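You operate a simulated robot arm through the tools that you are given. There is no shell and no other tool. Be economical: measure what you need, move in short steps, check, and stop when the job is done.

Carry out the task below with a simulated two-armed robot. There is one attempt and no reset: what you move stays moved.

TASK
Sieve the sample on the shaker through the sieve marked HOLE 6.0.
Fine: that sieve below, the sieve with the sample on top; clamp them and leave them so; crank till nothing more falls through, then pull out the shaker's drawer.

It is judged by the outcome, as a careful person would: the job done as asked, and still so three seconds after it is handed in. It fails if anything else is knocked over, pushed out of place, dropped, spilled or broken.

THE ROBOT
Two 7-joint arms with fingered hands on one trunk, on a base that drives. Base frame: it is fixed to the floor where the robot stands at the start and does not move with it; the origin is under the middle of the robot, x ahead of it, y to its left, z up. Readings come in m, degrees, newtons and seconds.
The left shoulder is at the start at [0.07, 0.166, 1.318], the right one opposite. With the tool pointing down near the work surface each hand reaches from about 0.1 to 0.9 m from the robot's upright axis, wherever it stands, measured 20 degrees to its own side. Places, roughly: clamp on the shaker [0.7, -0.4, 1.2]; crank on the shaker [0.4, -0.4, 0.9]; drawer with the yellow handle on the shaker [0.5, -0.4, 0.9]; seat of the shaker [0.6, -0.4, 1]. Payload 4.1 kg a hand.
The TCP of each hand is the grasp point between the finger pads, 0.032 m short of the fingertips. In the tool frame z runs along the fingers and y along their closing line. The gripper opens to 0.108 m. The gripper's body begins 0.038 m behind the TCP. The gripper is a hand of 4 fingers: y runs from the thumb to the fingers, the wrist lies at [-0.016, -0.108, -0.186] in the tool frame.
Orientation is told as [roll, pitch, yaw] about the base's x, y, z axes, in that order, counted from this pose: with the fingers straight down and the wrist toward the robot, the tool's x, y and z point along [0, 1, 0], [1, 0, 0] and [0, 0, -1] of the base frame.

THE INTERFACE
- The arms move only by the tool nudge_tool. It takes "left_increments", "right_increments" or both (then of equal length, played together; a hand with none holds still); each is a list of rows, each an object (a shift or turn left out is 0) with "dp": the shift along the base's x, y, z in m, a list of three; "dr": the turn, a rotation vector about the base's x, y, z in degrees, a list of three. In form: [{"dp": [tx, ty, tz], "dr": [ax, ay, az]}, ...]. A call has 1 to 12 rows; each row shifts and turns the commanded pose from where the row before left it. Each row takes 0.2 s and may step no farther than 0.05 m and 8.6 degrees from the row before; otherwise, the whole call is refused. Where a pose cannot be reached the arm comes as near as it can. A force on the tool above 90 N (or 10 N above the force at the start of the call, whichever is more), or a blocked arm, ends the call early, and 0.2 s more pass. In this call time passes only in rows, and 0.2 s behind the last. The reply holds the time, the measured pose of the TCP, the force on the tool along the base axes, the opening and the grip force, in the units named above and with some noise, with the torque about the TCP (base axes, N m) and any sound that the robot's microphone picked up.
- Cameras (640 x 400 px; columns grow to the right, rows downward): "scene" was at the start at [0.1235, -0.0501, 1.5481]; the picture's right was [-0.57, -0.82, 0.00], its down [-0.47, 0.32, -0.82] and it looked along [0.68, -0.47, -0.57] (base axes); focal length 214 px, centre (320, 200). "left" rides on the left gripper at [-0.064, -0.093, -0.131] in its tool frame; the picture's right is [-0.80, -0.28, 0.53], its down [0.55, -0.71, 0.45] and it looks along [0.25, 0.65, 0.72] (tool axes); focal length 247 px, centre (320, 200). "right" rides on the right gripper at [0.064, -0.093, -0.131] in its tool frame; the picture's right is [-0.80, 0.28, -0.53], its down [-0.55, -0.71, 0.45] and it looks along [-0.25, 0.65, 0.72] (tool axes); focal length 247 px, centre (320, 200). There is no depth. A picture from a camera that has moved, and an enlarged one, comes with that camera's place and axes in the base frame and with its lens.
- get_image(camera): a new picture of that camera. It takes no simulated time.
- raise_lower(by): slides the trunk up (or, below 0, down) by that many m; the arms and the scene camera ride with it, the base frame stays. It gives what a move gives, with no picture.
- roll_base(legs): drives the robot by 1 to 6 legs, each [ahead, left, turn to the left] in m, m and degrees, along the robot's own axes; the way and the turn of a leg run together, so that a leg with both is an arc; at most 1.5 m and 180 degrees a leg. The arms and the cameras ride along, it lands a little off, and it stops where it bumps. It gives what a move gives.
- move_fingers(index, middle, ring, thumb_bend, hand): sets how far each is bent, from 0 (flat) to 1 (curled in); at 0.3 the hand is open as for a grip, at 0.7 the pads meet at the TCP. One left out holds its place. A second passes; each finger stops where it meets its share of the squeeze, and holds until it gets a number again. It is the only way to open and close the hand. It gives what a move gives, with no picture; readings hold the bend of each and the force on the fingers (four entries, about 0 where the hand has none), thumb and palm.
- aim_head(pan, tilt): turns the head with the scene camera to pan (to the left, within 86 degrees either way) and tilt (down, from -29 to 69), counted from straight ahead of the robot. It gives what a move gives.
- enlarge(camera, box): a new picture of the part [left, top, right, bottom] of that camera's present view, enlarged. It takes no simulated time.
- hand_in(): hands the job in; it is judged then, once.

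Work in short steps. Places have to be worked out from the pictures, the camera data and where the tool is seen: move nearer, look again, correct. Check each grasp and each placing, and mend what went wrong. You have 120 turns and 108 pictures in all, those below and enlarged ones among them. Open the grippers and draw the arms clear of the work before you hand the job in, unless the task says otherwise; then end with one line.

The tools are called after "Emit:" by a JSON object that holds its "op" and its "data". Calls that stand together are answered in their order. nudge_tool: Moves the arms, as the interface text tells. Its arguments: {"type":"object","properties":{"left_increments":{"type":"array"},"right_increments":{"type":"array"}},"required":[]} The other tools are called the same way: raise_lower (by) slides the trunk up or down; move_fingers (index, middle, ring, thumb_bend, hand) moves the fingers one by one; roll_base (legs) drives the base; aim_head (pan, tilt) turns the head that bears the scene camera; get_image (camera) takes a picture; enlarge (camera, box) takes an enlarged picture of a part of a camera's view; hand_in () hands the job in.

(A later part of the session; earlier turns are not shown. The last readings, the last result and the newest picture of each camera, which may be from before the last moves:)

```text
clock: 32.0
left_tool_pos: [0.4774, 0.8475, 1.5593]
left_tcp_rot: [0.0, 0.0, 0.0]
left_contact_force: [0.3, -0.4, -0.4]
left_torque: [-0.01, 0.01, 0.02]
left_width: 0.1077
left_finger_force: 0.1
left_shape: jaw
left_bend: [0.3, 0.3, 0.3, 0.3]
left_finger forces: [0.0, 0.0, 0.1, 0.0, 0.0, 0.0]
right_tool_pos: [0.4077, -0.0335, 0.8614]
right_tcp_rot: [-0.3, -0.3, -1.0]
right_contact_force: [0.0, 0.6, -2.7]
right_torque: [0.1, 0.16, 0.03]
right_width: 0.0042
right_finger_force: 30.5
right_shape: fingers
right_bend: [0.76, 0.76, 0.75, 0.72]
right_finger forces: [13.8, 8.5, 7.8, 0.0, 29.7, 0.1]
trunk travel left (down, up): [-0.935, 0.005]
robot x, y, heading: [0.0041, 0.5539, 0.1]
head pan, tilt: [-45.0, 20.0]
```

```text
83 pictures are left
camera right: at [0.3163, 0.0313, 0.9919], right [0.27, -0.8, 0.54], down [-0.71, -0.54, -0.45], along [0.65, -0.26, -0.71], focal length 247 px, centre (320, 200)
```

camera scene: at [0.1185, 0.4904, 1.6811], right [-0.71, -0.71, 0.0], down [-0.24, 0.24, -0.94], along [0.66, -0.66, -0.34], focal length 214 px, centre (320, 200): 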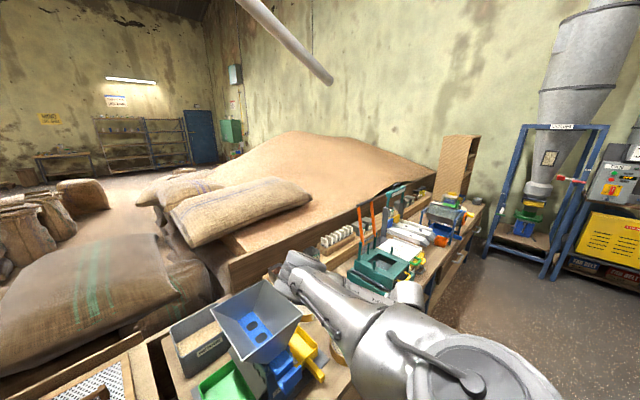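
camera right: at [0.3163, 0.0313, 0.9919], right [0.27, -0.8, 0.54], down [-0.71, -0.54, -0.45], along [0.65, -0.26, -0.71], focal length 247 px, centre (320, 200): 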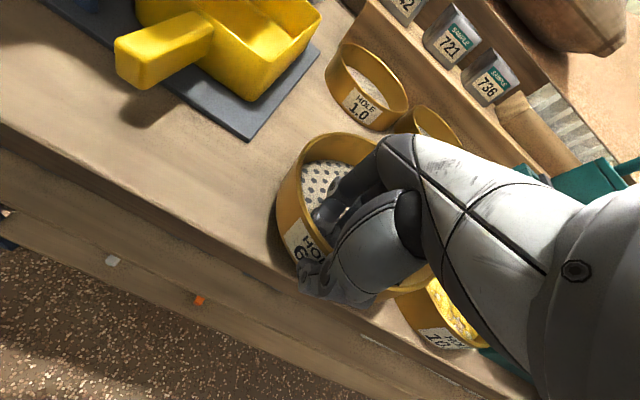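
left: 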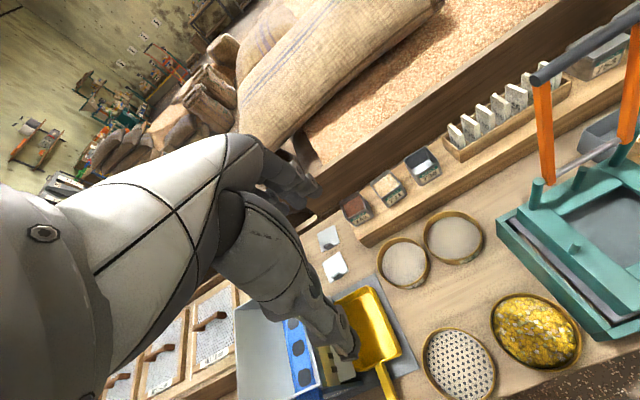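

It is lifted, about 0.27 kg; the torque says the sieve's centre lies at about (+0.06,-0.04) from the TCP. I raise it higher and look.

Emit:
{"op": "nudge_tool", "data": {"right_increments": [{"dp": [0, 0, 0.03]}, {"dp": [0, 0, 0.04]}, {"dp": [-0.005, 0, 0.04]}, {"dp": [-0.005, 0, 0.04]}, {"dp": [0, -0.01, 0.04]}, {"dp": [0, -0.01, 0.04]}, {"dp": [0, -0.01, 0.04]}, {"dp": [0, -0.01, 0.03]}]}}

Emit:
{"op": "get_image", "data": {"camera": "right"}}

Emit:
{"op": "aim_head", "data": {"pan": -45, "tilt": 40}}

Emit:
{"op": "get_image", "data": {"camera": "scene"}}

```text
clock: 33.8
left_tool_pos: [0.4773, 0.8486, 1.5605]
left_tcp_rot: [0.0, 0.0, 0.0]
left_contact_force: [-0.4, -0.2, -0.1]
left_torque: [0.01, 0.01, 0.01]
left_width: 0.1077
left_finger_force: 0.0
left_shape: jaw
left_bend: [0.3, 0.3, 0.3, 0.3]
left_finger forces: [0.0, 0.0, 0.1, 0.0, 0.0, 0.0]
right_tool_pos: [0.3987, -0.0724, 1.1596]
right_tcp_rot: [-0.2, -0.3, -1.1]
right_contact_force: [-0.2, 0.3, -2.4]
right_torque: [0.05, 0.08, 0.02]
right_width: 0.0043
right_finger_force: 30.1
right_shape: fingers
right_bend: [0.76, 0.77, 0.76, 0.72]
right_finger forces: [14.2, 8.7, 7.7, 0.1, 29.4, 0.0]
trunk travel left (down, up): [-0.935, 0.005]
robot x, y, heading: [0.0045, 0.5538, 0.2]
head pan, tilt: [-45.0, 20.0]
```

```text
82 pictures are left
camera right: at [0.306, -0.0073, 1.2903], right [0.27, -0.8, 0.54], down [-0.71, -0.54, -0.45], along [0.65, -0.26, -0.71], focal length 247 px, centre (320, 200)
```

right: 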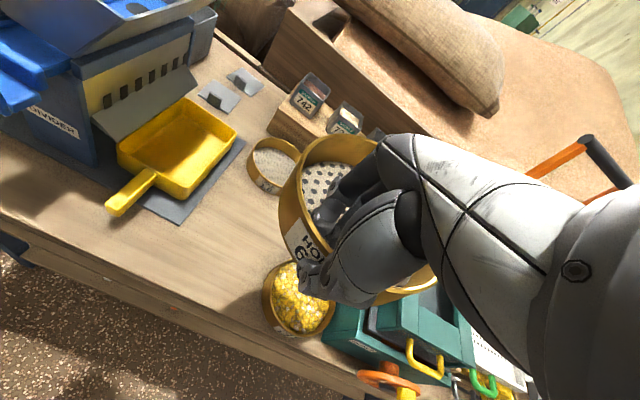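

```text
clock: 34.7
left_tool_pos: [0.4783, 0.8469, 1.5602]
left_tcp_rot: [0.1, 0.0, -0.1]
left_contact_force: [-1.2, -0.2, 0.3]
left_torque: [0.01, -0.02, -0.03]
left_width: 0.1078
left_finger_force: 0.0
left_shape: jaw
left_bend: [0.3, 0.3, 0.3, 0.3]
left_finger forces: [0.1, 0.0, 0.1, 0.0, 0.1, 0.0]
right_tool_pos: [0.3994, -0.0727, 1.1598]
right_tcp_rot: [-0.2, -0.2, -1.1]
right_contact_force: [-0.2, 0.5, -2.4]
right_torque: [0.05, 0.16, 0.0]
right_width: 0.0044
right_finger_force: 30.1
right_shape: fingers
right_bend: [0.76, 0.77, 0.76, 0.72]
right_finger forces: [14.2, 8.8, 7.8, 0.0, 29.5, 0.0]
trunk travel left (down, up): [-0.935, 0.005]
robot x, y, heading: [0.0062, 0.5536, 0.1]
head pan, tilt: [-45.0, 40.0]
```

```text
81 pictures are left
camera scene: at [0.1121, 0.4948, 1.6497], right [-0.71, -0.71, 0.0], down [-0.45, 0.45, -0.77], along [0.54, -0.54, -0.64], focal length 214 px, centre (320, 200)
```

scene: 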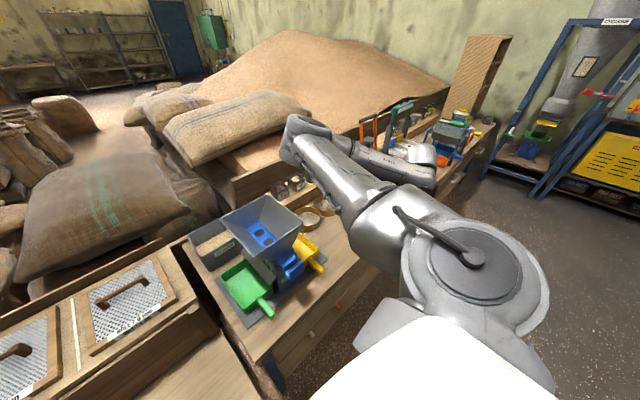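

The sieve is held level, centre about (0.075,-0.014) from the TCP. I roll the base 0.35 m right so that the sieve hangs just in front of and above the shaker.

Emit:
{"op": "roll_base", "data": {"legs": [[0, -0.35, 0]]}}

Emit:
{"op": "get_image", "data": {"camera": "right"}}

Emit:
{"op": "aim_head", "data": {"pan": -50, "tilt": 40}}

Emit:
{"op": "get_image", "data": {"camera": "scene"}}

```text
clock: 36.9
left_tool_pos: [0.4791, 0.5063, 1.5589]
left_tcp_rot: [-0.1, 0.0, -0.2]
left_contact_force: [0.0, 0.2, 0.2]
left_torque: [-0.01, -0.01, -0.03]
left_width: 0.1077
left_finger_force: 0.1
left_shape: jaw
left_bend: [0.3, 0.3, 0.3, 0.3]
left_finger forces: [0.1, 0.0, 0.1, 0.0, 0.1, 0.1]
right_tool_pos: [0.396, -0.4137, 1.1606]
right_tcp_rot: [-0.3, -0.3, -1.2]
right_contact_force: [0.6, 0.0, -2.1]
right_torque: [0.11, 0.15, -0.03]
right_width: 0.0042
right_finger_force: 30.1
right_shape: fingers
right_bend: [0.76, 0.77, 0.76, 0.72]
right_finger forces: [14.1, 8.9, 7.9, 0.0, 29.5, 0.1]
trunk travel left (down, up): [-0.935, 0.005]
robot x, y, heading: [0.0018, 0.2121, -0.3]
head pan, tilt: [-45.0, 40.0]
```

```text
80 pictures are left
camera right: at [0.305, -0.3484, 1.291], right [0.26, -0.8, 0.54], down [-0.72, -0.54, -0.45], along [0.65, -0.27, -0.71], focal length 247 px, centre (320, 200)
```

right: 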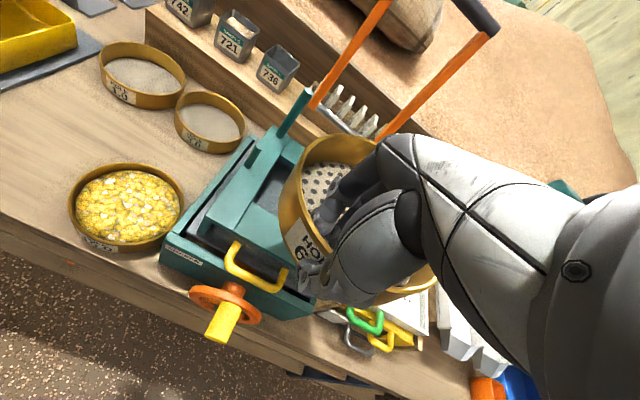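

```text
clock: 37.6
left_tool_pos: [0.4786, 0.5048, 1.5592]
left_tcp_rot: [0.0, 0.0, -0.1]
left_contact_force: [-0.1, 0.1, 0.1]
left_torque: [0.02, 0.0, 0.01]
left_width: 0.1074
left_finger_force: 0.1
left_shape: jaw
left_bend: [0.3, 0.3, 0.3, 0.3]
left_finger forces: [0.1, 0.0, 0.0, 0.1, 0.1, 0.0]
right_tool_pos: [0.3977, -0.4165, 1.1602]
right_tcp_rot: [-0.3, -0.2, -1.3]
right_contact_force: [-0.1, 0.7, -1.3]
right_torque: [0.06, 0.2, 0.03]
right_width: 0.0043
right_finger_force: 30.6
right_shape: fingers
right_bend: [0.76, 0.77, 0.76, 0.72]
right_finger forces: [14.3, 8.8, 7.8, 0.1, 29.6, 0.1]
trunk travel left (down, up): [-0.935, 0.005]
robot x, y, heading: [0.0014, 0.2105, -0.4]
head pan, tilt: [-50.0, 40.0]
```

```text
79 pictures are left
camera scene: at [0.1061, 0.1484, 1.6497], right [-0.77, -0.64, 0.0], down [-0.41, 0.49, -0.77], along [0.49, -0.59, -0.64], focal length 214 px, centre (320, 200)
```

scene: 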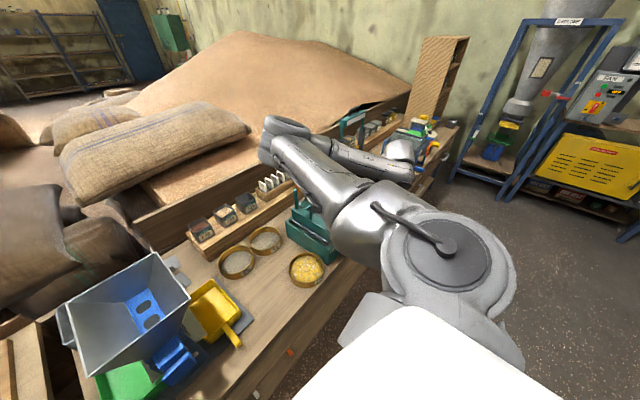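

The scene view is blocked by the right arm. I turn the left hand by -90° and bring it to about [0.5,0.2,1.38], so its camera watches the shaker from the left.

Emit:
{"op": "nudge_tool", "data": {"left_increments": [{"dp": [0, -0.02, -0.01], "dr": [0, 0, -8.2]}, {"dp": [0, -0.025, -0.015], "dr": [0, 0, -8.2]}, {"dp": [0, -0.025, -0.015], "dr": [0, 0, -8.2]}, {"dp": [0, -0.025, -0.015], "dr": [0, 0, -8.2]}, {"dp": [0, -0.025, -0.015], "dr": [0, 0, -8.2]}, {"dp": [0, -0.025, -0.015], "dr": [0, 0, -8.2]}, {"dp": [0, -0.025, -0.015], "dr": [0, 0, -8.2]}, {"dp": [0, -0.025, -0.015], "dr": [0, 0, -8.2]}, {"dp": [0, -0.025, -0.015], "dr": [0, 0, -8.2]}, {"dp": [0, -0.025, -0.015], "dr": [0, 0, -8.2]}, {"dp": [0, -0.025, -0.015], "dr": [0, 0, -8]}]}}

Emit:
{"op": "get_image", "data": {"camera": "left"}}

```text
clock: 40.0
left_tool_pos: [0.482, 0.2336, 1.3983]
left_tcp_rot: [0.0, 0.1, -90.2]
left_contact_force: [-0.1, 0.4, -0.5]
left_torque: [-0.02, 0.01, 0.01]
left_width: 0.1076
left_finger_force: 0.1
left_shape: jaw
left_bend: [0.3, 0.3, 0.3, 0.3]
left_finger forces: [0.0, 0.1, 0.0, 0.0, 0.1, 0.0]
right_tool_pos: [0.398, -0.4179, 1.1578]
right_tcp_rot: [-0.2, -0.2, -1.2]
right_contact_force: [0.8, -1.1, -2.5]
right_torque: [0.11, 0.14, 0.0]
right_width: 0.0041
right_finger_force: 29.7
right_shape: fingers
right_bend: [0.76, 0.77, 0.76, 0.72]
right_finger forces: [14.3, 9.0, 7.8, 0.0, 29.5, 0.0]
trunk travel left (down, up): [-0.935, 0.005]
robot x, y, heading: [-0.0008, 0.2149, -0.1]
head pan, tilt: [-50.0, 40.0]
```

```text
78 pictures are left
camera left: at [0.4193, 0.3279, 1.5297], right [-0.8, 0.29, -0.53], down [0.55, 0.7, -0.45], along [0.25, -0.65, -0.72], focal length 247 px, centre (320, 200)
```

left: 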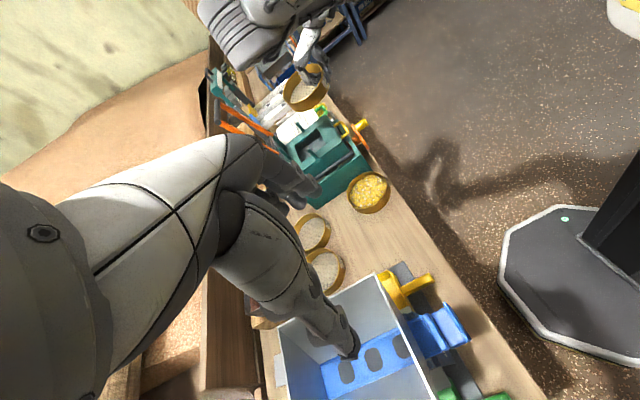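

The left camera sees the shaker and the held sieve, but from far. I bring the left hand nearer by 0.18 m.

Emit:
{"op": "nudge_tool", "data": {"left_increments": [{"dp": [0, -0.045, -0.01]}, {"dp": [0, -0.045, -0.01]}, {"dp": [0, -0.045, -0.01]}, {"dp": [0, -0.045, -0.01]}]}}

Emit:
{"op": "enlarge", "data": {"camera": "left", "box": [190, 0, 430, 220]}}

```text
clock: 41.0
left_tool_pos: [0.4786, 0.0503, 1.3595]
left_tcp_rot: [0.0, 0.2, -90.0]
left_contact_force: [0.0, -1.0, -1.1]
left_torque: [0.02, -0.04, 0.03]
left_width: 0.1078
left_finger_force: 0.2
left_shape: jaw
left_bend: [0.3, 0.3, 0.3, 0.3]
left_finger forces: [0.0, 0.1, 0.0, 0.1, 0.0, 0.0]
right_tool_pos: [0.3984, -0.4198, 1.1579]
right_tcp_rot: [-0.1, -0.2, -1.2]
right_contact_force: [1.4, -0.5, -2.4]
right_torque: [0.06, 0.13, -0.02]
right_width: 0.0044
right_finger_force: 30.2
right_shape: fingers
right_bend: [0.76, 0.77, 0.76, 0.72]
right_finger forces: [14.2, 8.9, 7.7, 0.1, 29.6, 0.0]
trunk travel left (down, up): [-0.935, 0.005]
robot x, y, heading: [-0.0006, 0.2166, 0.1]
head pan, tilt: [-50.0, 40.0]
```

```text
1.82 times, centred on (310, 110) of left
camera zoom: at [0.4151, 0.1438, 1.4918], right [-0.8, 0.29, -0.53], down [0.55, 0.71, -0.45], along [0.25, -0.65, -0.72], focal length 449 px, centre (338, 364)
```

zoom: 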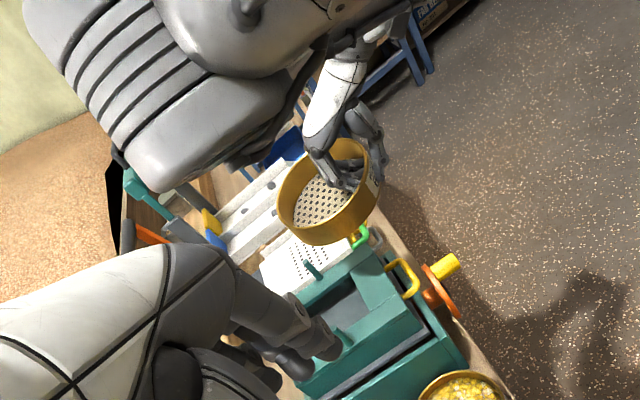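

From earlier views the three pegs lie near (0.57,-0.338), (0.57,-0.52) and (0.665,-0.43), so the seat centre is about [0.567,-0.430]. I move the sieve over it and down to just above the pegs.

Emit:
{"op": "nudge_tool", "data": {"right_increments": [{"dp": [0.03, 0, 0]}, {"dp": [0.03, 0.001, 0]}, {"dp": [0.03, 0.002, 0]}, {"dp": [0.004, 0, -0.02]}, {"dp": [0, 0, -0.03]}, {"dp": [0, 0, -0.03]}, {"dp": [0, 0, 0]}]}}

Emit:
{"op": "enlarge", "data": {"camera": "left", "box": [220, 60, 420, 240]}}

Emit:
{"op": "get_image", "data": {"camera": "right"}}

```text
clock: 42.6
left_tool_pos: [0.479, 0.0538, 1.3593]
left_tcp_rot: [-0.1, 0.0, -90.1]
left_contact_force: [0.5, 0.6, 0.0]
left_torque: [-0.04, 0.02, 0.0]
left_width: 0.1074
left_finger_force: 0.0
left_shape: jaw
left_bend: [0.3, 0.3, 0.3, 0.3]
left_finger forces: [0.0, 0.1, 0.1, 0.1, 0.0, 0.0]
right_tool_pos: [0.4915, -0.4151, 1.0809]
right_tcp_rot: [-0.2, -0.1, -1.3]
right_contact_force: [-0.1, 0.5, -3.1]
right_torque: [0.08, 0.11, 0.0]
right_width: 0.0043
right_finger_force: 30.1
right_shape: fingers
right_bend: [0.76, 0.77, 0.76, 0.72]
right_finger forces: [14.1, 8.9, 7.5, 0.0, 29.6, 0.0]
trunk travel left (down, up): [-0.935, 0.005]
robot x, y, heading: [0.003, 0.2153, -0.1]
head pan, tilt: [-50.0, 40.0]
```

```text
2.22 times, centred on (320, 150) of left
camera zoom: at [0.4151, 0.148, 1.4922], right [-0.8, 0.28, -0.53], down [0.55, 0.7, -0.45], along [0.25, -0.65, -0.72], focal length 549 px, centre (320, 311)
```

zoom: 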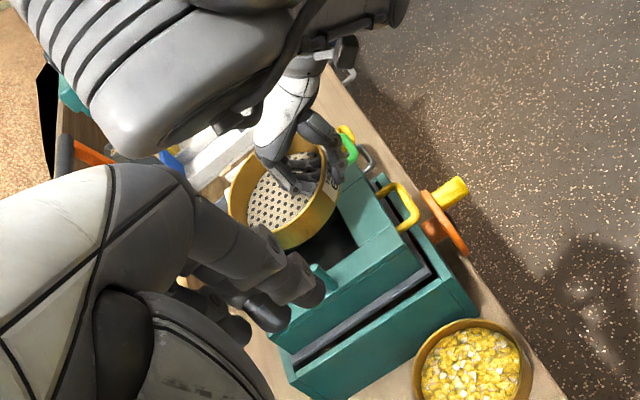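

```text
75 pictures are left
camera right: at [0.3991, -0.3485, 1.2116], right [0.26, -0.8, 0.54], down [-0.72, -0.54, -0.45], along [0.65, -0.27, -0.71], focal length 247 px, centre (320, 200)
```

right: 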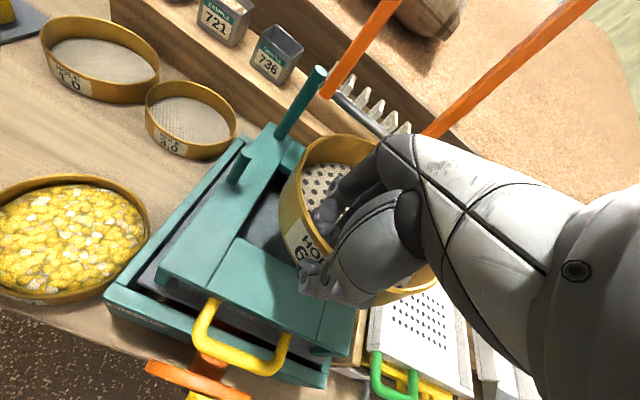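

Alignment looks close. I enlarge both views strongly to fit the sieve's centre relative to the pegs.

Emit:
{"op": "enlarge", "data": {"camera": "left", "box": [270, 110, 370, 190]}}

Emit:
{"op": "enlarge", "data": {"camera": "right", "box": [200, 50, 480, 320]}}

```text
5.00 times, centred on (320, 150) of left
camera zoom: at [0.4151, 0.148, 1.4922], right [-0.8, 0.28, -0.53], down [0.55, 0.7, -0.45], along [0.25, -0.65, -0.72], focal length 1235 px, centre (320, 450)
```

zoom: 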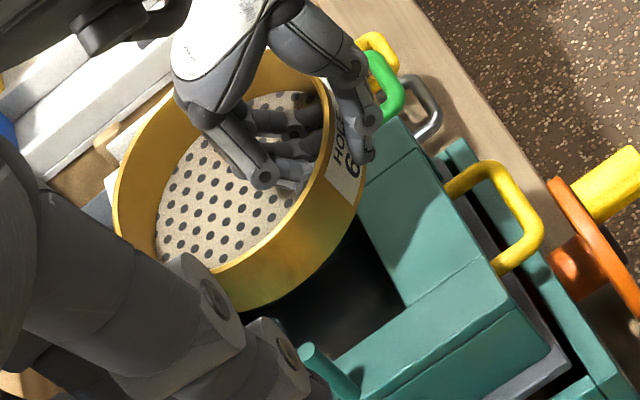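

```text
1.48 times, centred on (340, 185) of right
camera zoom: at [0.3991, -0.3485, 1.2116], right [0.26, -0.8, 0.54], down [-0.72, -0.54, -0.45], along [0.65, -0.27, -0.71], focal length 366 px, centre (290, 222)
```

zoom: 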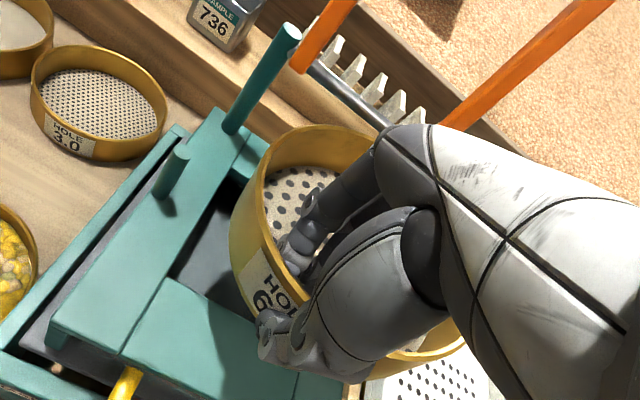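

Both fits put the sieve's centre at about [0.554,-0.435], so I shift (+0.013,+0.005) and lower to bring the rim to peg height.

Emit:
{"op": "nudge_tool", "data": {"right_increments": [{"dp": [0.013, 0.005, 0]}, {"dp": [0, 0, -0.015]}, {"dp": [0, 0, -0.01]}, {"dp": [0, 0, 0]}]}}

Emit:
{"op": "enlarge", "data": {"camera": "left", "box": [260, 110, 380, 200]}}

Emit:
{"op": "enlarge", "data": {"camera": "right", "box": [160, 50, 440, 320]}}

```text
clock: 43.6
left_tool_pos: [0.4788, 0.0533, 1.3597]
left_tcp_rot: [0.1, 0.0, -90.1]
left_contact_force: [0.1, -0.1, 0.4]
left_torque: [0.05, 0.0, -0.01]
left_width: 0.1079
left_finger_force: 0.1
left_shape: jaw
left_bend: [0.3, 0.3, 0.3, 0.3]
left_finger forces: [0.0, 0.1, 0.0, 0.1, 0.0, 0.0]
right_tool_pos: [0.5036, -0.409, 1.0542]
right_tcp_rot: [-0.2, -0.3, -1.2]
right_contact_force: [0.0, -0.4, -1.3]
right_torque: [-0.02, 0.02, 0.0]
right_width: 0.0047
right_finger_force: 30.4
right_shape: fingers
right_bend: [0.76, 0.77, 0.76, 0.72]
right_finger forces: [15.0, 8.2, 9.2, 0.1, 29.3, 0.1]
trunk travel left (down, up): [-0.935, 0.005]
robot x, y, heading: [0.0009, 0.2107, -0.3]
head pan, tilt: [-50.0, 40.0]
```

```text
4.44 times, centred on (320, 155) of left
camera zoom: at [0.4153, 0.148, 1.4921], right [-0.8, 0.28, -0.53], down [0.55, 0.7, -0.45], along [0.25, -0.65, -0.72], focal length 1098 px, centre (320, 400)
```

zoom: 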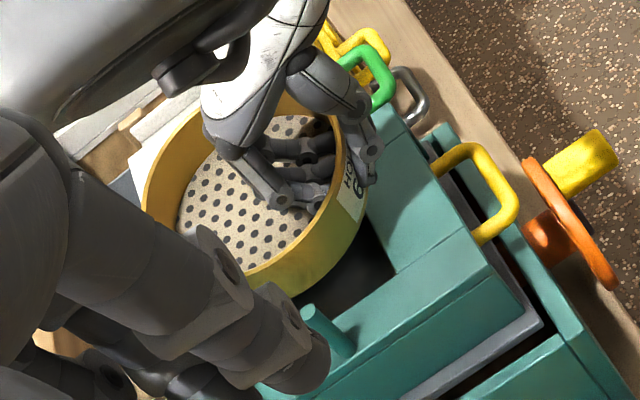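

```text
1.48 times, centred on (300, 185) of right
camera zoom: at [0.4113, -0.3428, 1.1856], right [0.26, -0.8, 0.54], down [-0.72, -0.54, -0.45], along [0.65, -0.27, -0.71], focal length 366 px, centre (350, 222)
```

zoom: 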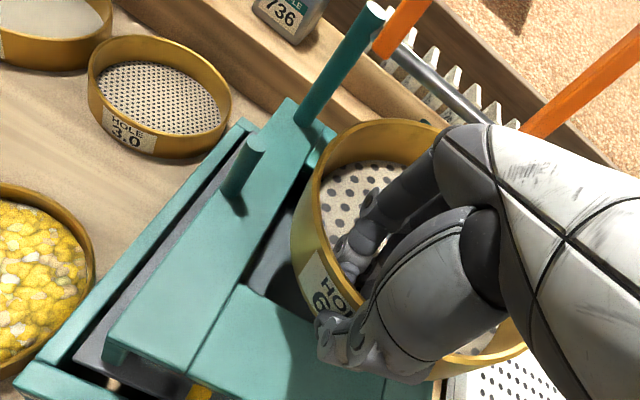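

The force dropped and the torque change puts a contact at about [0.568,-0.48], which is the right peg. I lift slightly, shift 15 mm to the left and lower again.

Emit:
{"op": "nudge_tool", "data": {"right_increments": [{"dp": [0, 0, 0.01]}, {"dp": [0, 0.015, 0]}, {"dp": [0, 0, -0.01]}, {"dp": [0, 0, -0.006]}, {"dp": [0, 0, 0]}]}}

Emit:
{"op": "enlarge", "data": {"camera": "right", "box": [160, 50, 440, 320]}}

Emit:
{"op": "enlarge", "data": {"camera": "left", "box": [260, 110, 380, 200]}}

```text
clock: 44.8
left_tool_pos: [0.4783, 0.054, 1.3598]
left_tcp_rot: [0.0, 0.1, -90.1]
left_contact_force: [0.0, 0.2, 0.3]
left_torque: [-0.04, 0.0, 0.01]
left_width: 0.1077
left_finger_force: 0.0
left_shape: jaw
left_bend: [0.3, 0.3, 0.3, 0.3]
left_finger forces: [0.0, 0.0, 0.1, 0.0, 0.0, 0.0]
right_tool_pos: [0.5023, -0.3928, 1.0504]
right_tcp_rot: [-0.2, -0.3, -1.2]
right_contact_force: [0.7, 0.2, -2.1]
right_torque: [0.06, 0.1, 0.01]
right_width: 0.0044
right_finger_force: 30.9
right_shape: fingers
right_bend: [0.76, 0.77, 0.76, 0.72]
right_finger forces: [13.7, 10.2, 7.1, 0.1, 30.0, 0.1]
trunk travel left (down, up): [-0.935, 0.005]
robot x, y, heading: [-0.0, 0.2157, -0.0]
head pan, tilt: [-50.0, 40.0]
```

```text
1.48 times, centred on (300, 185) of right
camera zoom: at [0.4112, -0.3274, 1.18], right [0.26, -0.8, 0.54], down [-0.72, -0.54, -0.45], along [0.65, -0.27, -0.71], focal length 366 px, centre (350, 222)
```

zoom: 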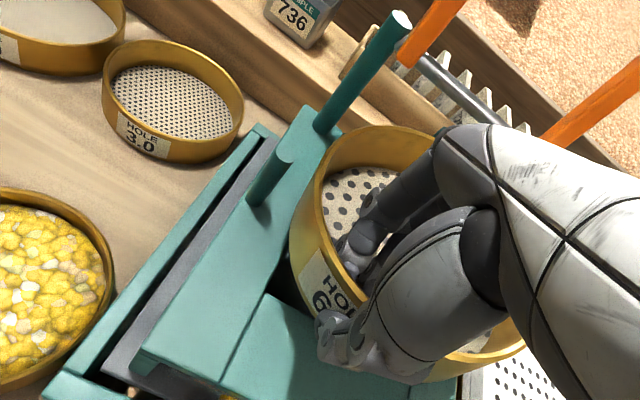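

```text
4.44 times, centred on (320, 155) of left
camera zoom: at [0.4152, 0.148, 1.4921], right [-0.8, 0.28, -0.53], down [0.55, 0.7, -0.45], along [0.25, -0.65, -0.72], focal length 1098 px, centre (320, 400)
```

zoom: 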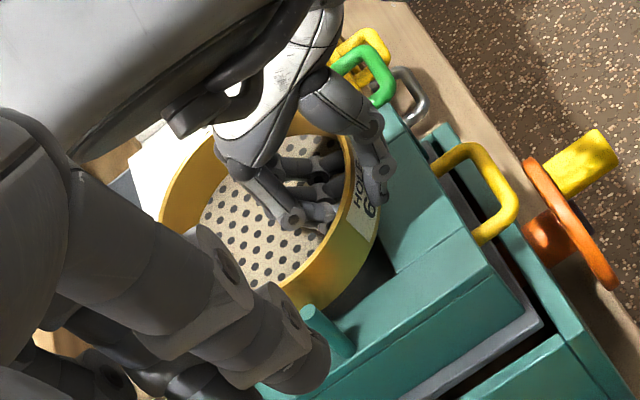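

Full weight is back on the hand, so nothing touches. I keep lowering in small rows.

Emit:
{"op": "nudge_tool", "data": {"right_increments": [{"dp": [0, 0, -0.005]}, {"dp": [0, 0, -0.005]}]}}

Emit:
{"op": "nudge_tool", "data": {"right_increments": [{"dp": [0, 0, -0.005]}]}}

Emit:
{"op": "nudge_tool", "data": {"right_increments": [{"dp": [0, 0, -0.004]}]}}

Emit:
{"op": "enlarge", "data": {"camera": "right", "box": [160, 50, 440, 320]}}

```text
clock: 45.4
left_tool_pos: [0.4783, 0.0538, 1.3604]
left_tcp_rot: [0.0, 0.0, -90.2]
left_contact_force: [0.4, -0.1, 0.0]
left_torque: [-0.04, 0.05, 0.0]
left_width: 0.1077
left_finger_force: 0.1
left_shape: jaw
left_bend: [0.3, 0.3, 0.3, 0.3]
left_finger forces: [0.0, 0.1, 0.0, 0.0, 0.0, 0.0]
right_tool_pos: [0.5038, -0.393, 1.0389]
right_tcp_rot: [-0.1, -0.3, -1.2]
right_contact_force: [0.2, 0.0, -2.8]
right_torque: [0.13, 0.12, 0.03]
right_width: 0.0042
right_finger_force: 30.3
right_shape: fingers
right_bend: [0.76, 0.77, 0.76, 0.72]
right_finger forces: [13.6, 10.1, 7.1, 0.0, 30.1, 0.0]
trunk travel left (down, up): [-0.935, 0.005]
robot x, y, heading: [0.001, 0.2113, -0.1]
head pan, tilt: [-50.0, 40.0]
```

```text
clock: 45.8
left_tool_pos: [0.4781, 0.0513, 1.3601]
left_tcp_rot: [0.0, -0.1, -90.1]
left_contact_force: [-1.2, -0.3, -0.6]
left_torque: [0.01, -0.01, 0.0]
left_width: 0.1078
left_finger_force: 0.1
left_shape: jaw
left_bend: [0.3, 0.3, 0.3, 0.3]
left_finger forces: [0.0, 0.1, 0.0, 0.1, 0.1, 0.1]
right_tool_pos: [0.5038, -0.395, 1.0335]
right_tcp_rot: [-0.2, -0.1, -1.1]
right_contact_force: [-0.4, 0.1, -2.2]
right_torque: [0.06, 0.14, -0.01]
right_width: 0.0045
right_finger_force: 30.8
right_shape: fingers
right_bend: [0.76, 0.77, 0.76, 0.72]
right_finger forces: [13.6, 10.3, 7.2, 0.0, 30.0, 0.1]
trunk travel left (down, up): [-0.935, 0.005]
robot x, y, heading: [0.002, 0.21, 0.0]
head pan, tilt: [-50.0, 40.0]
```

```text
clock: 46.2
left_tool_pos: [0.4782, 0.0533, 1.3598]
left_tcp_rot: [0.0, 0.0, -90.2]
left_contact_force: [0.1, 0.0, 0.2]
left_torque: [-0.02, -0.03, -0.03]
left_width: 0.1079
left_finger_force: 0.1
left_shape: jaw
left_bend: [0.3, 0.3, 0.3, 0.3]
left_finger forces: [0.1, 0.2, 0.0, 0.0, 0.0, 0.1]
right_tool_pos: [0.5041, -0.3941, 1.0294]
right_tcp_rot: [-0.1, -0.2, -1.3]
right_contact_force: [0.3, -1.1, -2.0]
right_torque: [0.08, 0.13, -0.02]
right_width: 0.0044
right_finger_force: 30.4
right_shape: fingers
right_bend: [0.76, 0.77, 0.76, 0.72]
right_finger forces: [13.5, 10.3, 7.1, 0.1, 30.1, 0.0]
trunk travel left (down, up): [-0.935, 0.005]
robot x, y, heading: [0.0031, 0.2106, -0.1]
head pan, tilt: [-50.0, 40.0]
```

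```text
1.48 times, centred on (300, 185) of right
camera zoom: at [0.4122, -0.3287, 1.1598], right [0.26, -0.8, 0.54], down [-0.72, -0.54, -0.45], along [0.65, -0.27, -0.71], focal length 366 px, centre (350, 222)
```

zoom: 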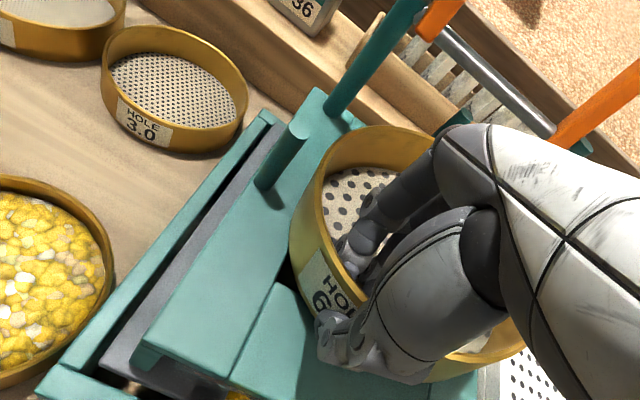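

Still hanging free; I lower on in 4 mm steps.

Emit:
{"op": "nudge_tool", "data": {"right_increments": [{"dp": [0, 0, -0.004]}]}}

Emit:
{"op": "nudge_tool", "data": {"right_increments": [{"dp": [0, 0, -0.004]}]}}

Emit:
{"op": "nudge_tool", "data": {"right_increments": [{"dp": [0, 0, -0.003]}]}}

```text
clock: 46.6
left_tool_pos: [0.4784, 0.0536, 1.3612]
left_tcp_rot: [0.1, 0.0, -90.2]
left_contact_force: [0.6, -0.2, 0.0]
left_torque: [-0.01, -0.02, -0.01]
left_width: 0.1076
left_finger_force: 0.0
left_shape: jaw
left_bend: [0.3, 0.3, 0.3, 0.3]
left_finger forces: [0.0, 0.0, 0.1, 0.0, 0.1, 0.0]
right_tool_pos: [0.5044, -0.3943, 1.0262]
right_tcp_rot: [-0.1, -0.3, -1.2]
right_contact_force: [1.4, 0.7, -1.5]
right_torque: [0.13, 0.05, -0.02]
right_width: 0.0046
right_finger_force: 29.9
right_shape: fingers
right_bend: [0.76, 0.77, 0.76, 0.72]
right_finger forces: [14.9, 9.9, 6.6, 0.0, 30.0, 0.1]
trunk travel left (down, up): [-0.935, 0.005]
robot x, y, heading: [-0.0006, 0.2116, 0.1]
head pan, tilt: [-50.0, 40.0]
```

```text
clock: 47.0
left_tool_pos: [0.4783, 0.0524, 1.3592]
left_tcp_rot: [0.1, 0.0, -90.1]
left_contact_force: [-0.1, -0.1, -0.4]
left_torque: [-0.02, -0.04, -0.05]
left_width: 0.1078
left_finger_force: 0.1
left_shape: jaw
left_bend: [0.3, 0.3, 0.3, 0.3]
left_finger forces: [0.1, 0.0, 0.0, 0.0, 0.0, 0.1]
right_tool_pos: [0.5049, -0.3954, 1.0218]
right_tcp_rot: [-0.2, -0.3, -1.2]
right_contact_force: [-0.5, -0.9, 0.4]
right_torque: [0.12, 0.09, -0.02]
right_width: 0.0043
right_finger_force: 30.3
right_shape: fingers
right_bend: [0.76, 0.77, 0.76, 0.72]
right_finger forces: [15.6, 8.3, 6.4, 0.1, 30.2, 0.0]
trunk travel left (down, up): [-0.935, 0.005]
robot x, y, heading: [0.0018, 0.2083, -0.3]
head pan, tilt: [-50.0, 40.0]
```

```text
clock: 47.4
left_tool_pos: [0.4773, 0.0547, 1.361]
left_tcp_rot: [0.0, 0.1, -90.0]
left_contact_force: [0.8, 0.2, -0.3]
left_torque: [-0.02, 0.01, -0.02]
left_width: 0.1077
left_finger_force: 0.1
left_shape: jaw
left_bend: [0.3, 0.3, 0.3, 0.3]
left_finger forces: [0.1, 0.1, 0.0, 0.0, 0.1, 0.0]
right_tool_pos: [0.5041, -0.3941, 1.0211]
right_tcp_rot: [-0.3, -0.3, -1.1]
right_contact_force: [1.0, -2.0, 4.8]
right_torque: [0.17, 0.03, -0.04]
right_width: 0.0043
right_finger_force: 31.8
right_shape: fingers
right_bend: [0.76, 0.77, 0.76, 0.72]
right_finger forces: [17.5, 9.5, 6.2, 0.0, 31.1, 0.0]
trunk travel left (down, up): [-0.935, 0.005]
robot x, y, heading: [0.0033, 0.2095, -0.2]
head pan, tilt: [-50.0, 40.0]
```

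The sieve is seated (+4.8 N at z 1.021, 0.18 m above its table position). I open the hand and rise straight up.

Emit:
{"op": "move_fingers", "data": {"hand": "right", "index": 0.5, "middle": 0.5, "ring": 0.5, "thumb_bend": 0.4}}

Emit:
{"op": "nudge_tool", "data": {"right_increments": [{"dp": [0, 0, 0.01]}, {"dp": [0, 0, 0.03]}, {"dp": [0, 0, 0.04]}, {"dp": [-0.04, 0, 0.03]}, {"dp": [-0.05, 0, 0.01]}, {"dp": [-0.03, 0, 0.0]}]}}

Emit:
{"op": "get_image", "data": {"camera": "right"}}

Emit:
{"op": "enlarge", "data": {"camera": "left", "box": [260, 100, 400, 210]}}

```text
clock: 48.4
left_tool_pos: [0.4744, 0.0553, 1.3624]
left_tcp_rot: [0.2, -0.1, -90.1]
left_contact_force: [-1.1, 0.3, -0.1]
left_torque: [-0.03, 0.01, 0.01]
left_width: 0.1079
left_finger_force: 0.0
left_shape: jaw
left_bend: [0.3, 0.3, 0.3, 0.3]
left_finger forces: [0.0, 0.0, 0.0, 0.0, 0.0, 0.0]
right_tool_pos: [0.5023, -0.3925, 1.024]
right_tcp_rot: [-0.4, -0.6, -1.3]
right_contact_force: [-3.5, -3.5, 32.4]
right_torque: [-0.03, -0.45, -0.06]
right_width: 0.0482
right_finger_force: 15.9
right_shape: fingers
right_bend: [0.73, 0.54, 0.5, 0.4]
right_finger forces: [20.9, 11.0, 0.2, 0.0, 0.0, 0.0]
trunk travel left (down, up): [-0.935, 0.005]
robot x, y, heading: [-0.0006, 0.2099, -0.2]
head pan, tilt: [-50.0, 40.0]
```

```text
refused: row 5 steps farther than a row can; nothing moved
```

```text
67 pictures are left
camera right: at [0.409, -0.3255, 1.1537], right [0.26, -0.8, 0.54], down [-0.71, -0.54, -0.45], along [0.65, -0.27, -0.71], focal length 247 px, centre (320, 200)
```

right: 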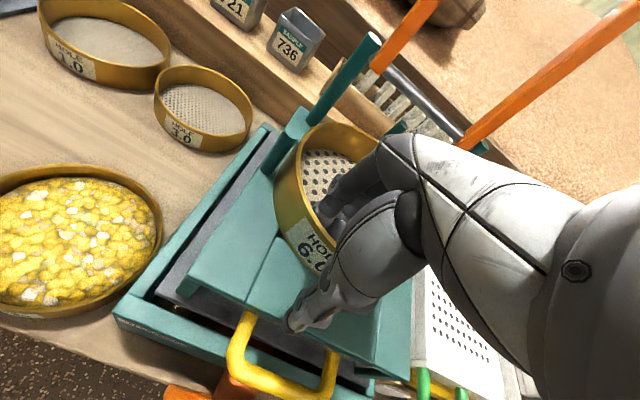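

```text
3.64 times, centred on (330, 155) of left
camera zoom: at [0.4102, 0.151, 1.494], right [-0.8, 0.28, -0.54], down [0.55, 0.7, -0.45], along [0.25, -0.65, -0.72], focal length 898 px, centre (284, 364)
```

zoom: 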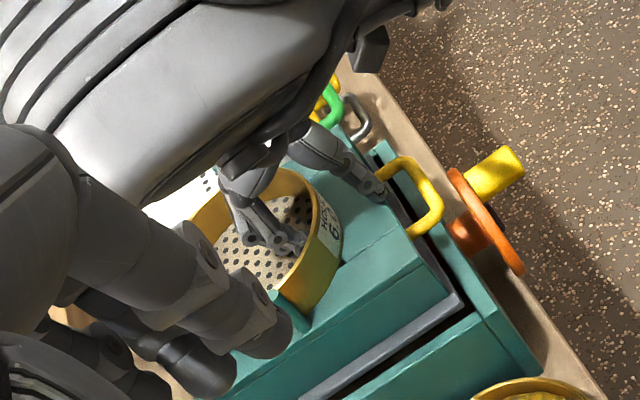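

The opening fingers press down on the mesh (32 N), so I raise the hand gently to free them.

Emit:
{"op": "nudge_tool", "data": {"right_increments": [{"dp": [0, 0, 0.005]}, {"dp": [0, 0, 0.005]}, {"dp": [0, 0, 0.005]}]}}

Emit:
{"op": "move_fingers", "data": {"hand": "right", "index": 0.5, "middle": 0.5, "ring": 0.5, "thumb_bend": 0.35}}

Emit:
{"op": "nudge_tool", "data": {"right_increments": [{"dp": [0, 0, 0.02]}, {"dp": [0, 0, 0.04]}, {"dp": [-0.02, 0, 0.04]}, {"dp": [-0.04, 0, 0.02]}, {"dp": [-0.045, 0, 0.01]}]}}

Emit:
{"op": "get_image", "data": {"camera": "right"}}

```text
clock: 49.2
left_tool_pos: [0.4794, 0.0538, 1.3597]
left_tcp_rot: [0.0, 0.0, -90.1]
left_contact_force: [-0.2, 0.9, 0.2]
left_torque: [0.01, -0.01, -0.05]
left_width: 0.1076
left_finger_force: 0.1
left_shape: jaw
left_bend: [0.3, 0.3, 0.3, 0.3]
left_finger forces: [0.0, 0.0, 0.1, 0.1, 0.0, 0.0]
right_tool_pos: [0.5055, -0.3926, 1.033]
right_tcp_rot: [-0.2, -0.3, -1.2]
right_contact_force: [-0.5, 0.0, 1.0]
right_torque: [0.03, 0.02, 0.0]
right_width: 0.0686
right_finger_force: 0.0
right_shape: fingers
right_bend: [0.5, 0.5, 0.5, 0.4]
right_finger forces: [0.1, 0.0, 0.1, 0.0, 0.0, 0.0]
trunk travel left (down, up): [-0.935, 0.005]
robot x, y, heading: [0.0011, 0.2147, -0.2]
head pan, tilt: [-50.0, 40.0]
```

```text
clock: 50.2
left_tool_pos: [0.4782, 0.0537, 1.3605]
left_tcp_rot: [0.0, 0.0, -90.0]
left_contact_force: [-0.8, -0.5, 0.6]
left_torque: [0.02, 0.01, -0.01]
left_width: 0.1074
left_finger_force: 0.1
left_shape: jaw
left_bend: [0.3, 0.3, 0.3, 0.3]
left_finger forces: [0.1, 0.0, 0.0, 0.0, 0.0, 0.0]
right_tool_pos: [0.5039, -0.3932, 1.0337]
right_tcp_rot: [-0.3, -0.4, -1.2]
right_contact_force: [-0.5, -0.2, -0.1]
right_torque: [0.01, -0.01, -0.01]
right_width: 0.0751
right_finger_force: 0.1
right_shape: fingers
right_bend: [0.5, 0.5, 0.5, 0.35]
right_finger forces: [0.0, 0.0, 0.1, 0.0, 0.0, 0.1]
trunk travel left (down, up): [-0.935, 0.005]
robot x, y, heading: [0.002, 0.2136, -0.1]
head pan, tilt: [-50.0, 40.0]
```

```text
clock: 51.4
left_tool_pos: [0.4769, 0.0535, 1.3621]
left_tcp_rot: [0.1, 0.0, -90.2]
left_contact_force: [0.6, 1.3, -0.6]
left_torque: [0.01, 0.01, -0.03]
left_width: 0.1076
left_finger_force: 0.0
left_shape: jaw
left_bend: [0.3, 0.3, 0.3, 0.3]
left_finger forces: [0.0, 0.0, 0.1, 0.0, 0.0, 0.1]
right_tool_pos: [0.3978, -0.3934, 1.1663]
right_tcp_rot: [-0.2, -0.3, -1.3]
right_contact_force: [-0.2, 0.1, 0.0]
right_torque: [-0.01, -0.04, -0.03]
right_width: 0.0757
right_finger_force: 0.0
right_shape: fingers
right_bend: [0.5, 0.5, 0.5, 0.35]
right_finger forces: [0.0, 0.0, 0.0, 0.0, 0.0, 0.0]
trunk travel left (down, up): [-0.935, 0.005]
robot x, y, heading: [0.0021, 0.2123, -0.2]
head pan, tilt: [-50.0, 40.0]
```

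```text
65 pictures are left
camera right: at [0.3061, -0.3269, 1.2957], right [0.26, -0.8, 0.54], down [-0.71, -0.54, -0.45], along [0.65, -0.26, -0.71], focal length 247 px, centre (320, 200)
```

right: 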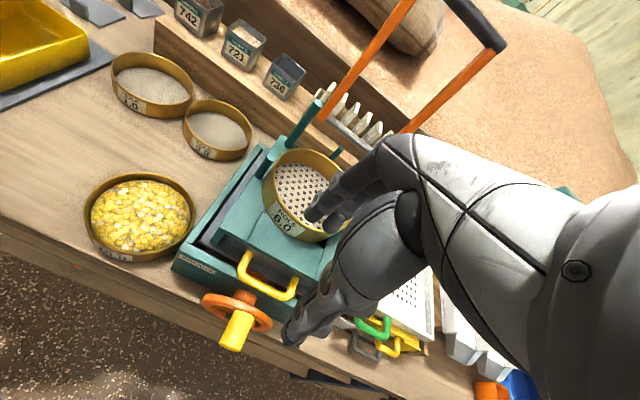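

The hand is clear. I zoom in to check whether the sieve sits flat between the pegs.

Emit:
{"op": "enlarge", "data": {"camera": "right", "box": [220, 80, 380, 260]}}

Emit:
{"op": "enlarge", "data": {"camera": "left", "box": [260, 90, 380, 200]}}

```text
2.22 times, centred on (300, 170) of right
camera zoom: at [0.3061, -0.3269, 1.2957], right [0.26, -0.8, 0.54], down [-0.71, -0.54, -0.45], along [0.65, -0.26, -0.71], focal length 549 px, centre (364, 267)
```

zoom: 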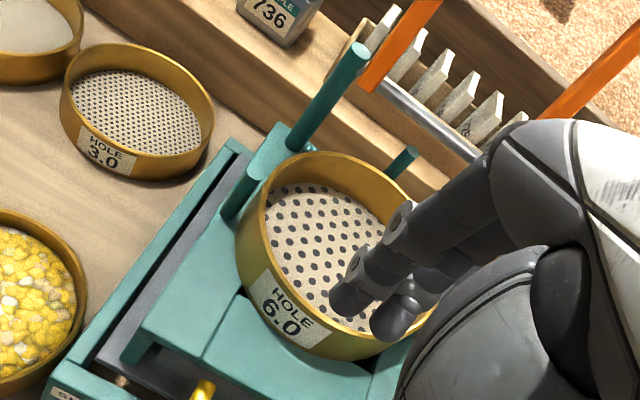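

```text
3.64 times, centred on (320, 145) of left
camera zoom: at [0.4135, 0.1473, 1.4926], right [-0.8, 0.28, -0.53], down [0.55, 0.7, -0.45], along [0.25, -0.65, -0.72], focal length 898 px, centre (320, 400)
```

zoom: 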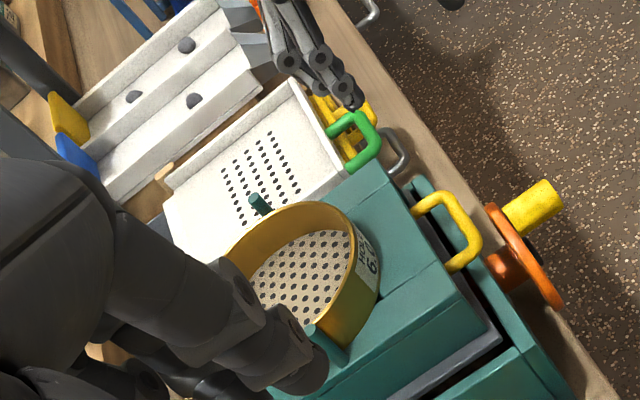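

The 6.0 sieve sits flat inside the pegs, centre about [0.567,-0.412]. Before picking the sample sieve I inspect its fill level.

Emit:
{"op": "enlarge", "data": {"camera": "right", "box": [70, 160, 210, 280]}}

Emit:
{"op": "enlarge", "data": {"camera": "left", "box": [310, 170, 420, 270]}}

```text
3.33 times, centred on (140, 220) of right
camera zoom: at [0.3061, -0.3269, 1.2957], right [0.26, -0.8, 0.54], down [-0.71, -0.54, -0.45], along [0.65, -0.26, -0.71], focal length 823 px, centre (920, 133)
```

zoom: 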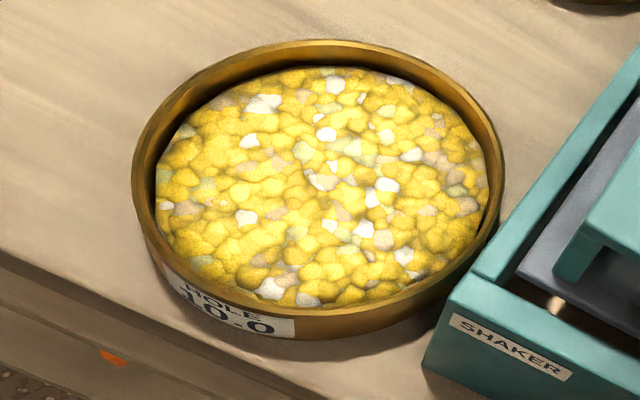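

```text
4.00 times, centred on (365, 220) of left
camera zoom: at [0.4135, 0.1473, 1.4926], right [-0.8, 0.28, -0.53], down [0.55, 0.7, -0.45], along [0.25, -0.65, -0.72], focal length 988 px, centre (140, 120)
```

zoom: 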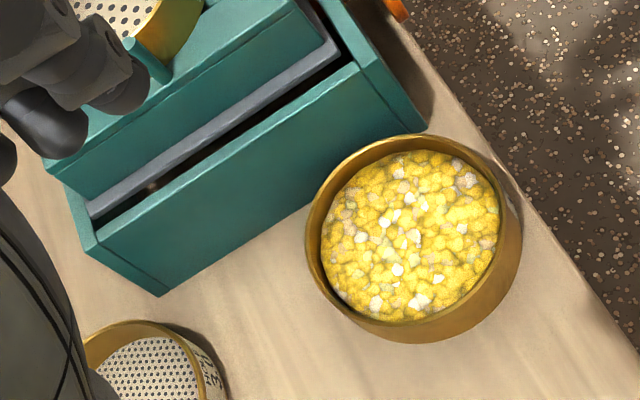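

The grain surface lies a little below the rim. I roll the base 0.18 m left so the right hand comes over the sample sieve's near rim.

Emit:
{"op": "roll_base", "data": {"legs": [[0, 0.18, 0]]}}

Emit:
{"op": "move_fingers", "data": {"hand": "right", "index": 0.4, "middle": 0.4, "ring": 0.4, "thumb_bend": 0.4}}

Emit:
{"op": "nudge_tool", "data": {"right_increments": [{"dp": [0.004, 0, -0.04]}, {"dp": [0.004, 0, -0.04]}, {"dp": [0, 0, -0.04]}, {"dp": [0, 0, -0.04]}, {"dp": [0, 0, -0.04]}, {"dp": [0, 0, -0.02]}, {"dp": [0, 0, 0]}]}}

Emit:
{"op": "get_image", "data": {"camera": "right"}}

```text
clock: 52.9
left_tool_pos: [0.4795, 0.2244, 1.361]
left_tcp_rot: [0.0, 0.2, -90.2]
left_contact_force: [-1.0, -0.1, -0.5]
left_torque: [0.03, -0.03, 0.03]
left_width: 0.1075
left_finger_force: 0.0
left_shape: jaw
left_bend: [0.3, 0.3, 0.3, 0.3]
left_finger forces: [0.0, 0.0, 0.0, 0.0, 0.0, 0.0]
right_tool_pos: [0.3989, -0.2201, 1.1631]
right_tcp_rot: [0.0, -0.2, -1.3]
right_contact_force: [0.4, -0.6, -0.8]
right_torque: [0.03, -0.01, 0.06]
right_width: 0.0755
right_finger_force: 0.0
right_shape: fingers
right_bend: [0.5, 0.5, 0.5, 0.35]
right_finger forces: [0.0, 0.0, 0.0, 0.1, 0.0, 0.1]
trunk travel left (down, up): [-0.935, 0.005]
robot x, y, heading: [0.0017, 0.3872, 0.1]
head pan, tilt: [-50.0, 40.0]
```

```text
clock: 53.9
left_tool_pos: [0.4781, 0.2303, 1.3598]
left_tcp_rot: [0.0, 0.0, -90.2]
left_contact_force: [-0.7, 0.0, 0.3]
left_torque: [-0.01, -0.03, -0.04]
left_width: 0.1078
left_finger_force: 0.0
left_shape: jaw
left_bend: [0.3, 0.3, 0.3, 0.3]
left_finger forces: [0.0, 0.0, 0.0, 0.0, 0.0, 0.0]
right_tool_pos: [0.3999, -0.2158, 1.1646]
right_tcp_rot: [-0.3, -0.3, -1.3]
right_contact_force: [-0.2, -1.0, 0.0]
right_torque: [0.02, -0.01, 0.01]
right_width: 0.0824
right_finger_force: 0.1
right_shape: fingers
right_bend: [0.4, 0.4, 0.4, 0.4]
right_finger forces: [0.1, 0.1, 0.0, 0.1, 0.0, 0.1]
trunk travel left (down, up): [-0.935, 0.005]
robot x, y, heading: [0.0006, 0.3914, 0.1]
head pan, tilt: [-50.0, 40.0]
```

```text
clock: 55.5
left_tool_pos: [0.4795, 0.2295, 1.3601]
left_tcp_rot: [0.0, 0.0, -90.1]
left_contact_force: [0.4, -0.1, 0.0]
left_torque: [0.04, 0.0, 0.01]
left_width: 0.1078
left_finger_force: 0.1
left_shape: jaw
left_bend: [0.3, 0.3, 0.3, 0.3]
left_finger forces: [0.1, 0.1, 0.0, 0.0, 0.0, 0.0]
right_tool_pos: [0.4068, -0.2169, 0.944]
right_tcp_rot: [-0.1, -0.2, -1.3]
right_contact_force: [-0.2, 0.1, -0.2]
right_torque: [0.01, 0.0, -0.01]
right_width: 0.0828
right_finger_force: 0.1
right_shape: fingers
right_bend: [0.4, 0.4, 0.4, 0.4]
right_finger forces: [0.0, 0.0, 0.1, 0.0, 0.1, 0.0]
trunk travel left (down, up): [-0.935, 0.005]
robot x, y, heading: [-0.0017, 0.387, -0.1]
head pan, tilt: [-50.0, 40.0]
```

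```text
60 pictures are left
camera right: at [0.3157, -0.1512, 1.0747], right [0.26, -0.8, 0.54], down [-0.72, -0.54, -0.45], along [0.65, -0.27, -0.71], focal length 247 px, centre (320, 200)
```

right: 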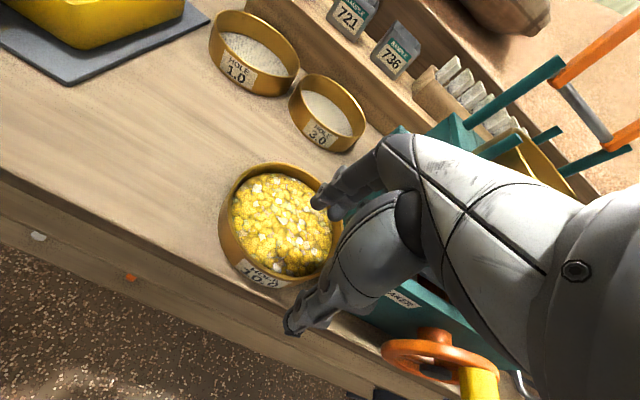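

The sample's centre is near [0.477,-0.204]. I shift the hand slightly left and lower it until the fingertips are about a centimetre below the rim.

Emit:
{"op": "nudge_tool", "data": {"right_increments": [{"dp": [-0.003, 0.012, -0.02]}, {"dp": [0, 0, -0.03]}, {"dp": [0, 0, -0.02]}, {"dp": [0, 0, -0.008]}, {"dp": [0, 0, -0.005]}]}}

Emit:
{"op": "get_image", "data": {"camera": "right"}}

```text
clock: 56.6
left_tool_pos: [0.4777, 0.229, 1.36]
left_tcp_rot: [0.0, 0.1, -90.2]
left_contact_force: [0.3, -0.3, -0.6]
left_torque: [0.02, 0.01, -0.01]
left_width: 0.1077
left_finger_force: 0.1
left_shape: jaw
left_bend: [0.3, 0.3, 0.3, 0.3]
left_finger forces: [0.0, 0.0, 0.1, 0.0, 0.0, 0.1]
right_tool_pos: [0.4019, -0.205, 0.8624]
right_tcp_rot: [-0.2, -0.3, -1.1]
right_contact_force: [-0.1, -0.7, -0.2]
right_torque: [-0.01, 0.0, 0.01]
right_width: 0.0828
right_finger_force: 0.1
right_shape: fingers
right_bend: [0.4, 0.4, 0.4, 0.4]
right_finger forces: [0.0, 0.0, 0.0, 0.1, 0.0, 0.0]
trunk travel left (down, up): [-0.935, 0.005]
robot x, y, heading: [0.0019, 0.3858, -0.2]
head pan, tilt: [-50.0, 40.0]
```

```text
59 pictures are left
camera right: at [0.3109, -0.139, 0.9928], right [0.26, -0.8, 0.54], down [-0.72, -0.54, -0.45], along [0.65, -0.27, -0.71], focal length 247 px, centre (320, 200)
```

right: 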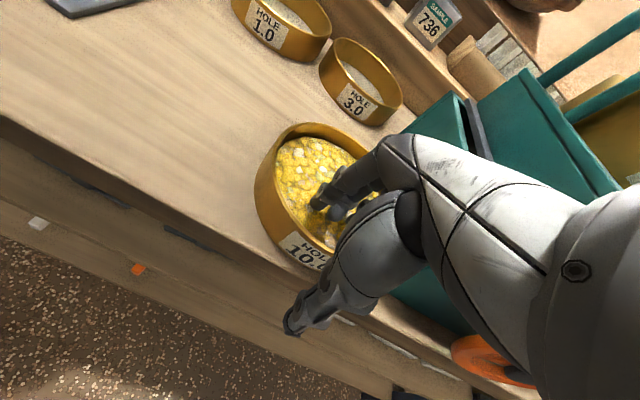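

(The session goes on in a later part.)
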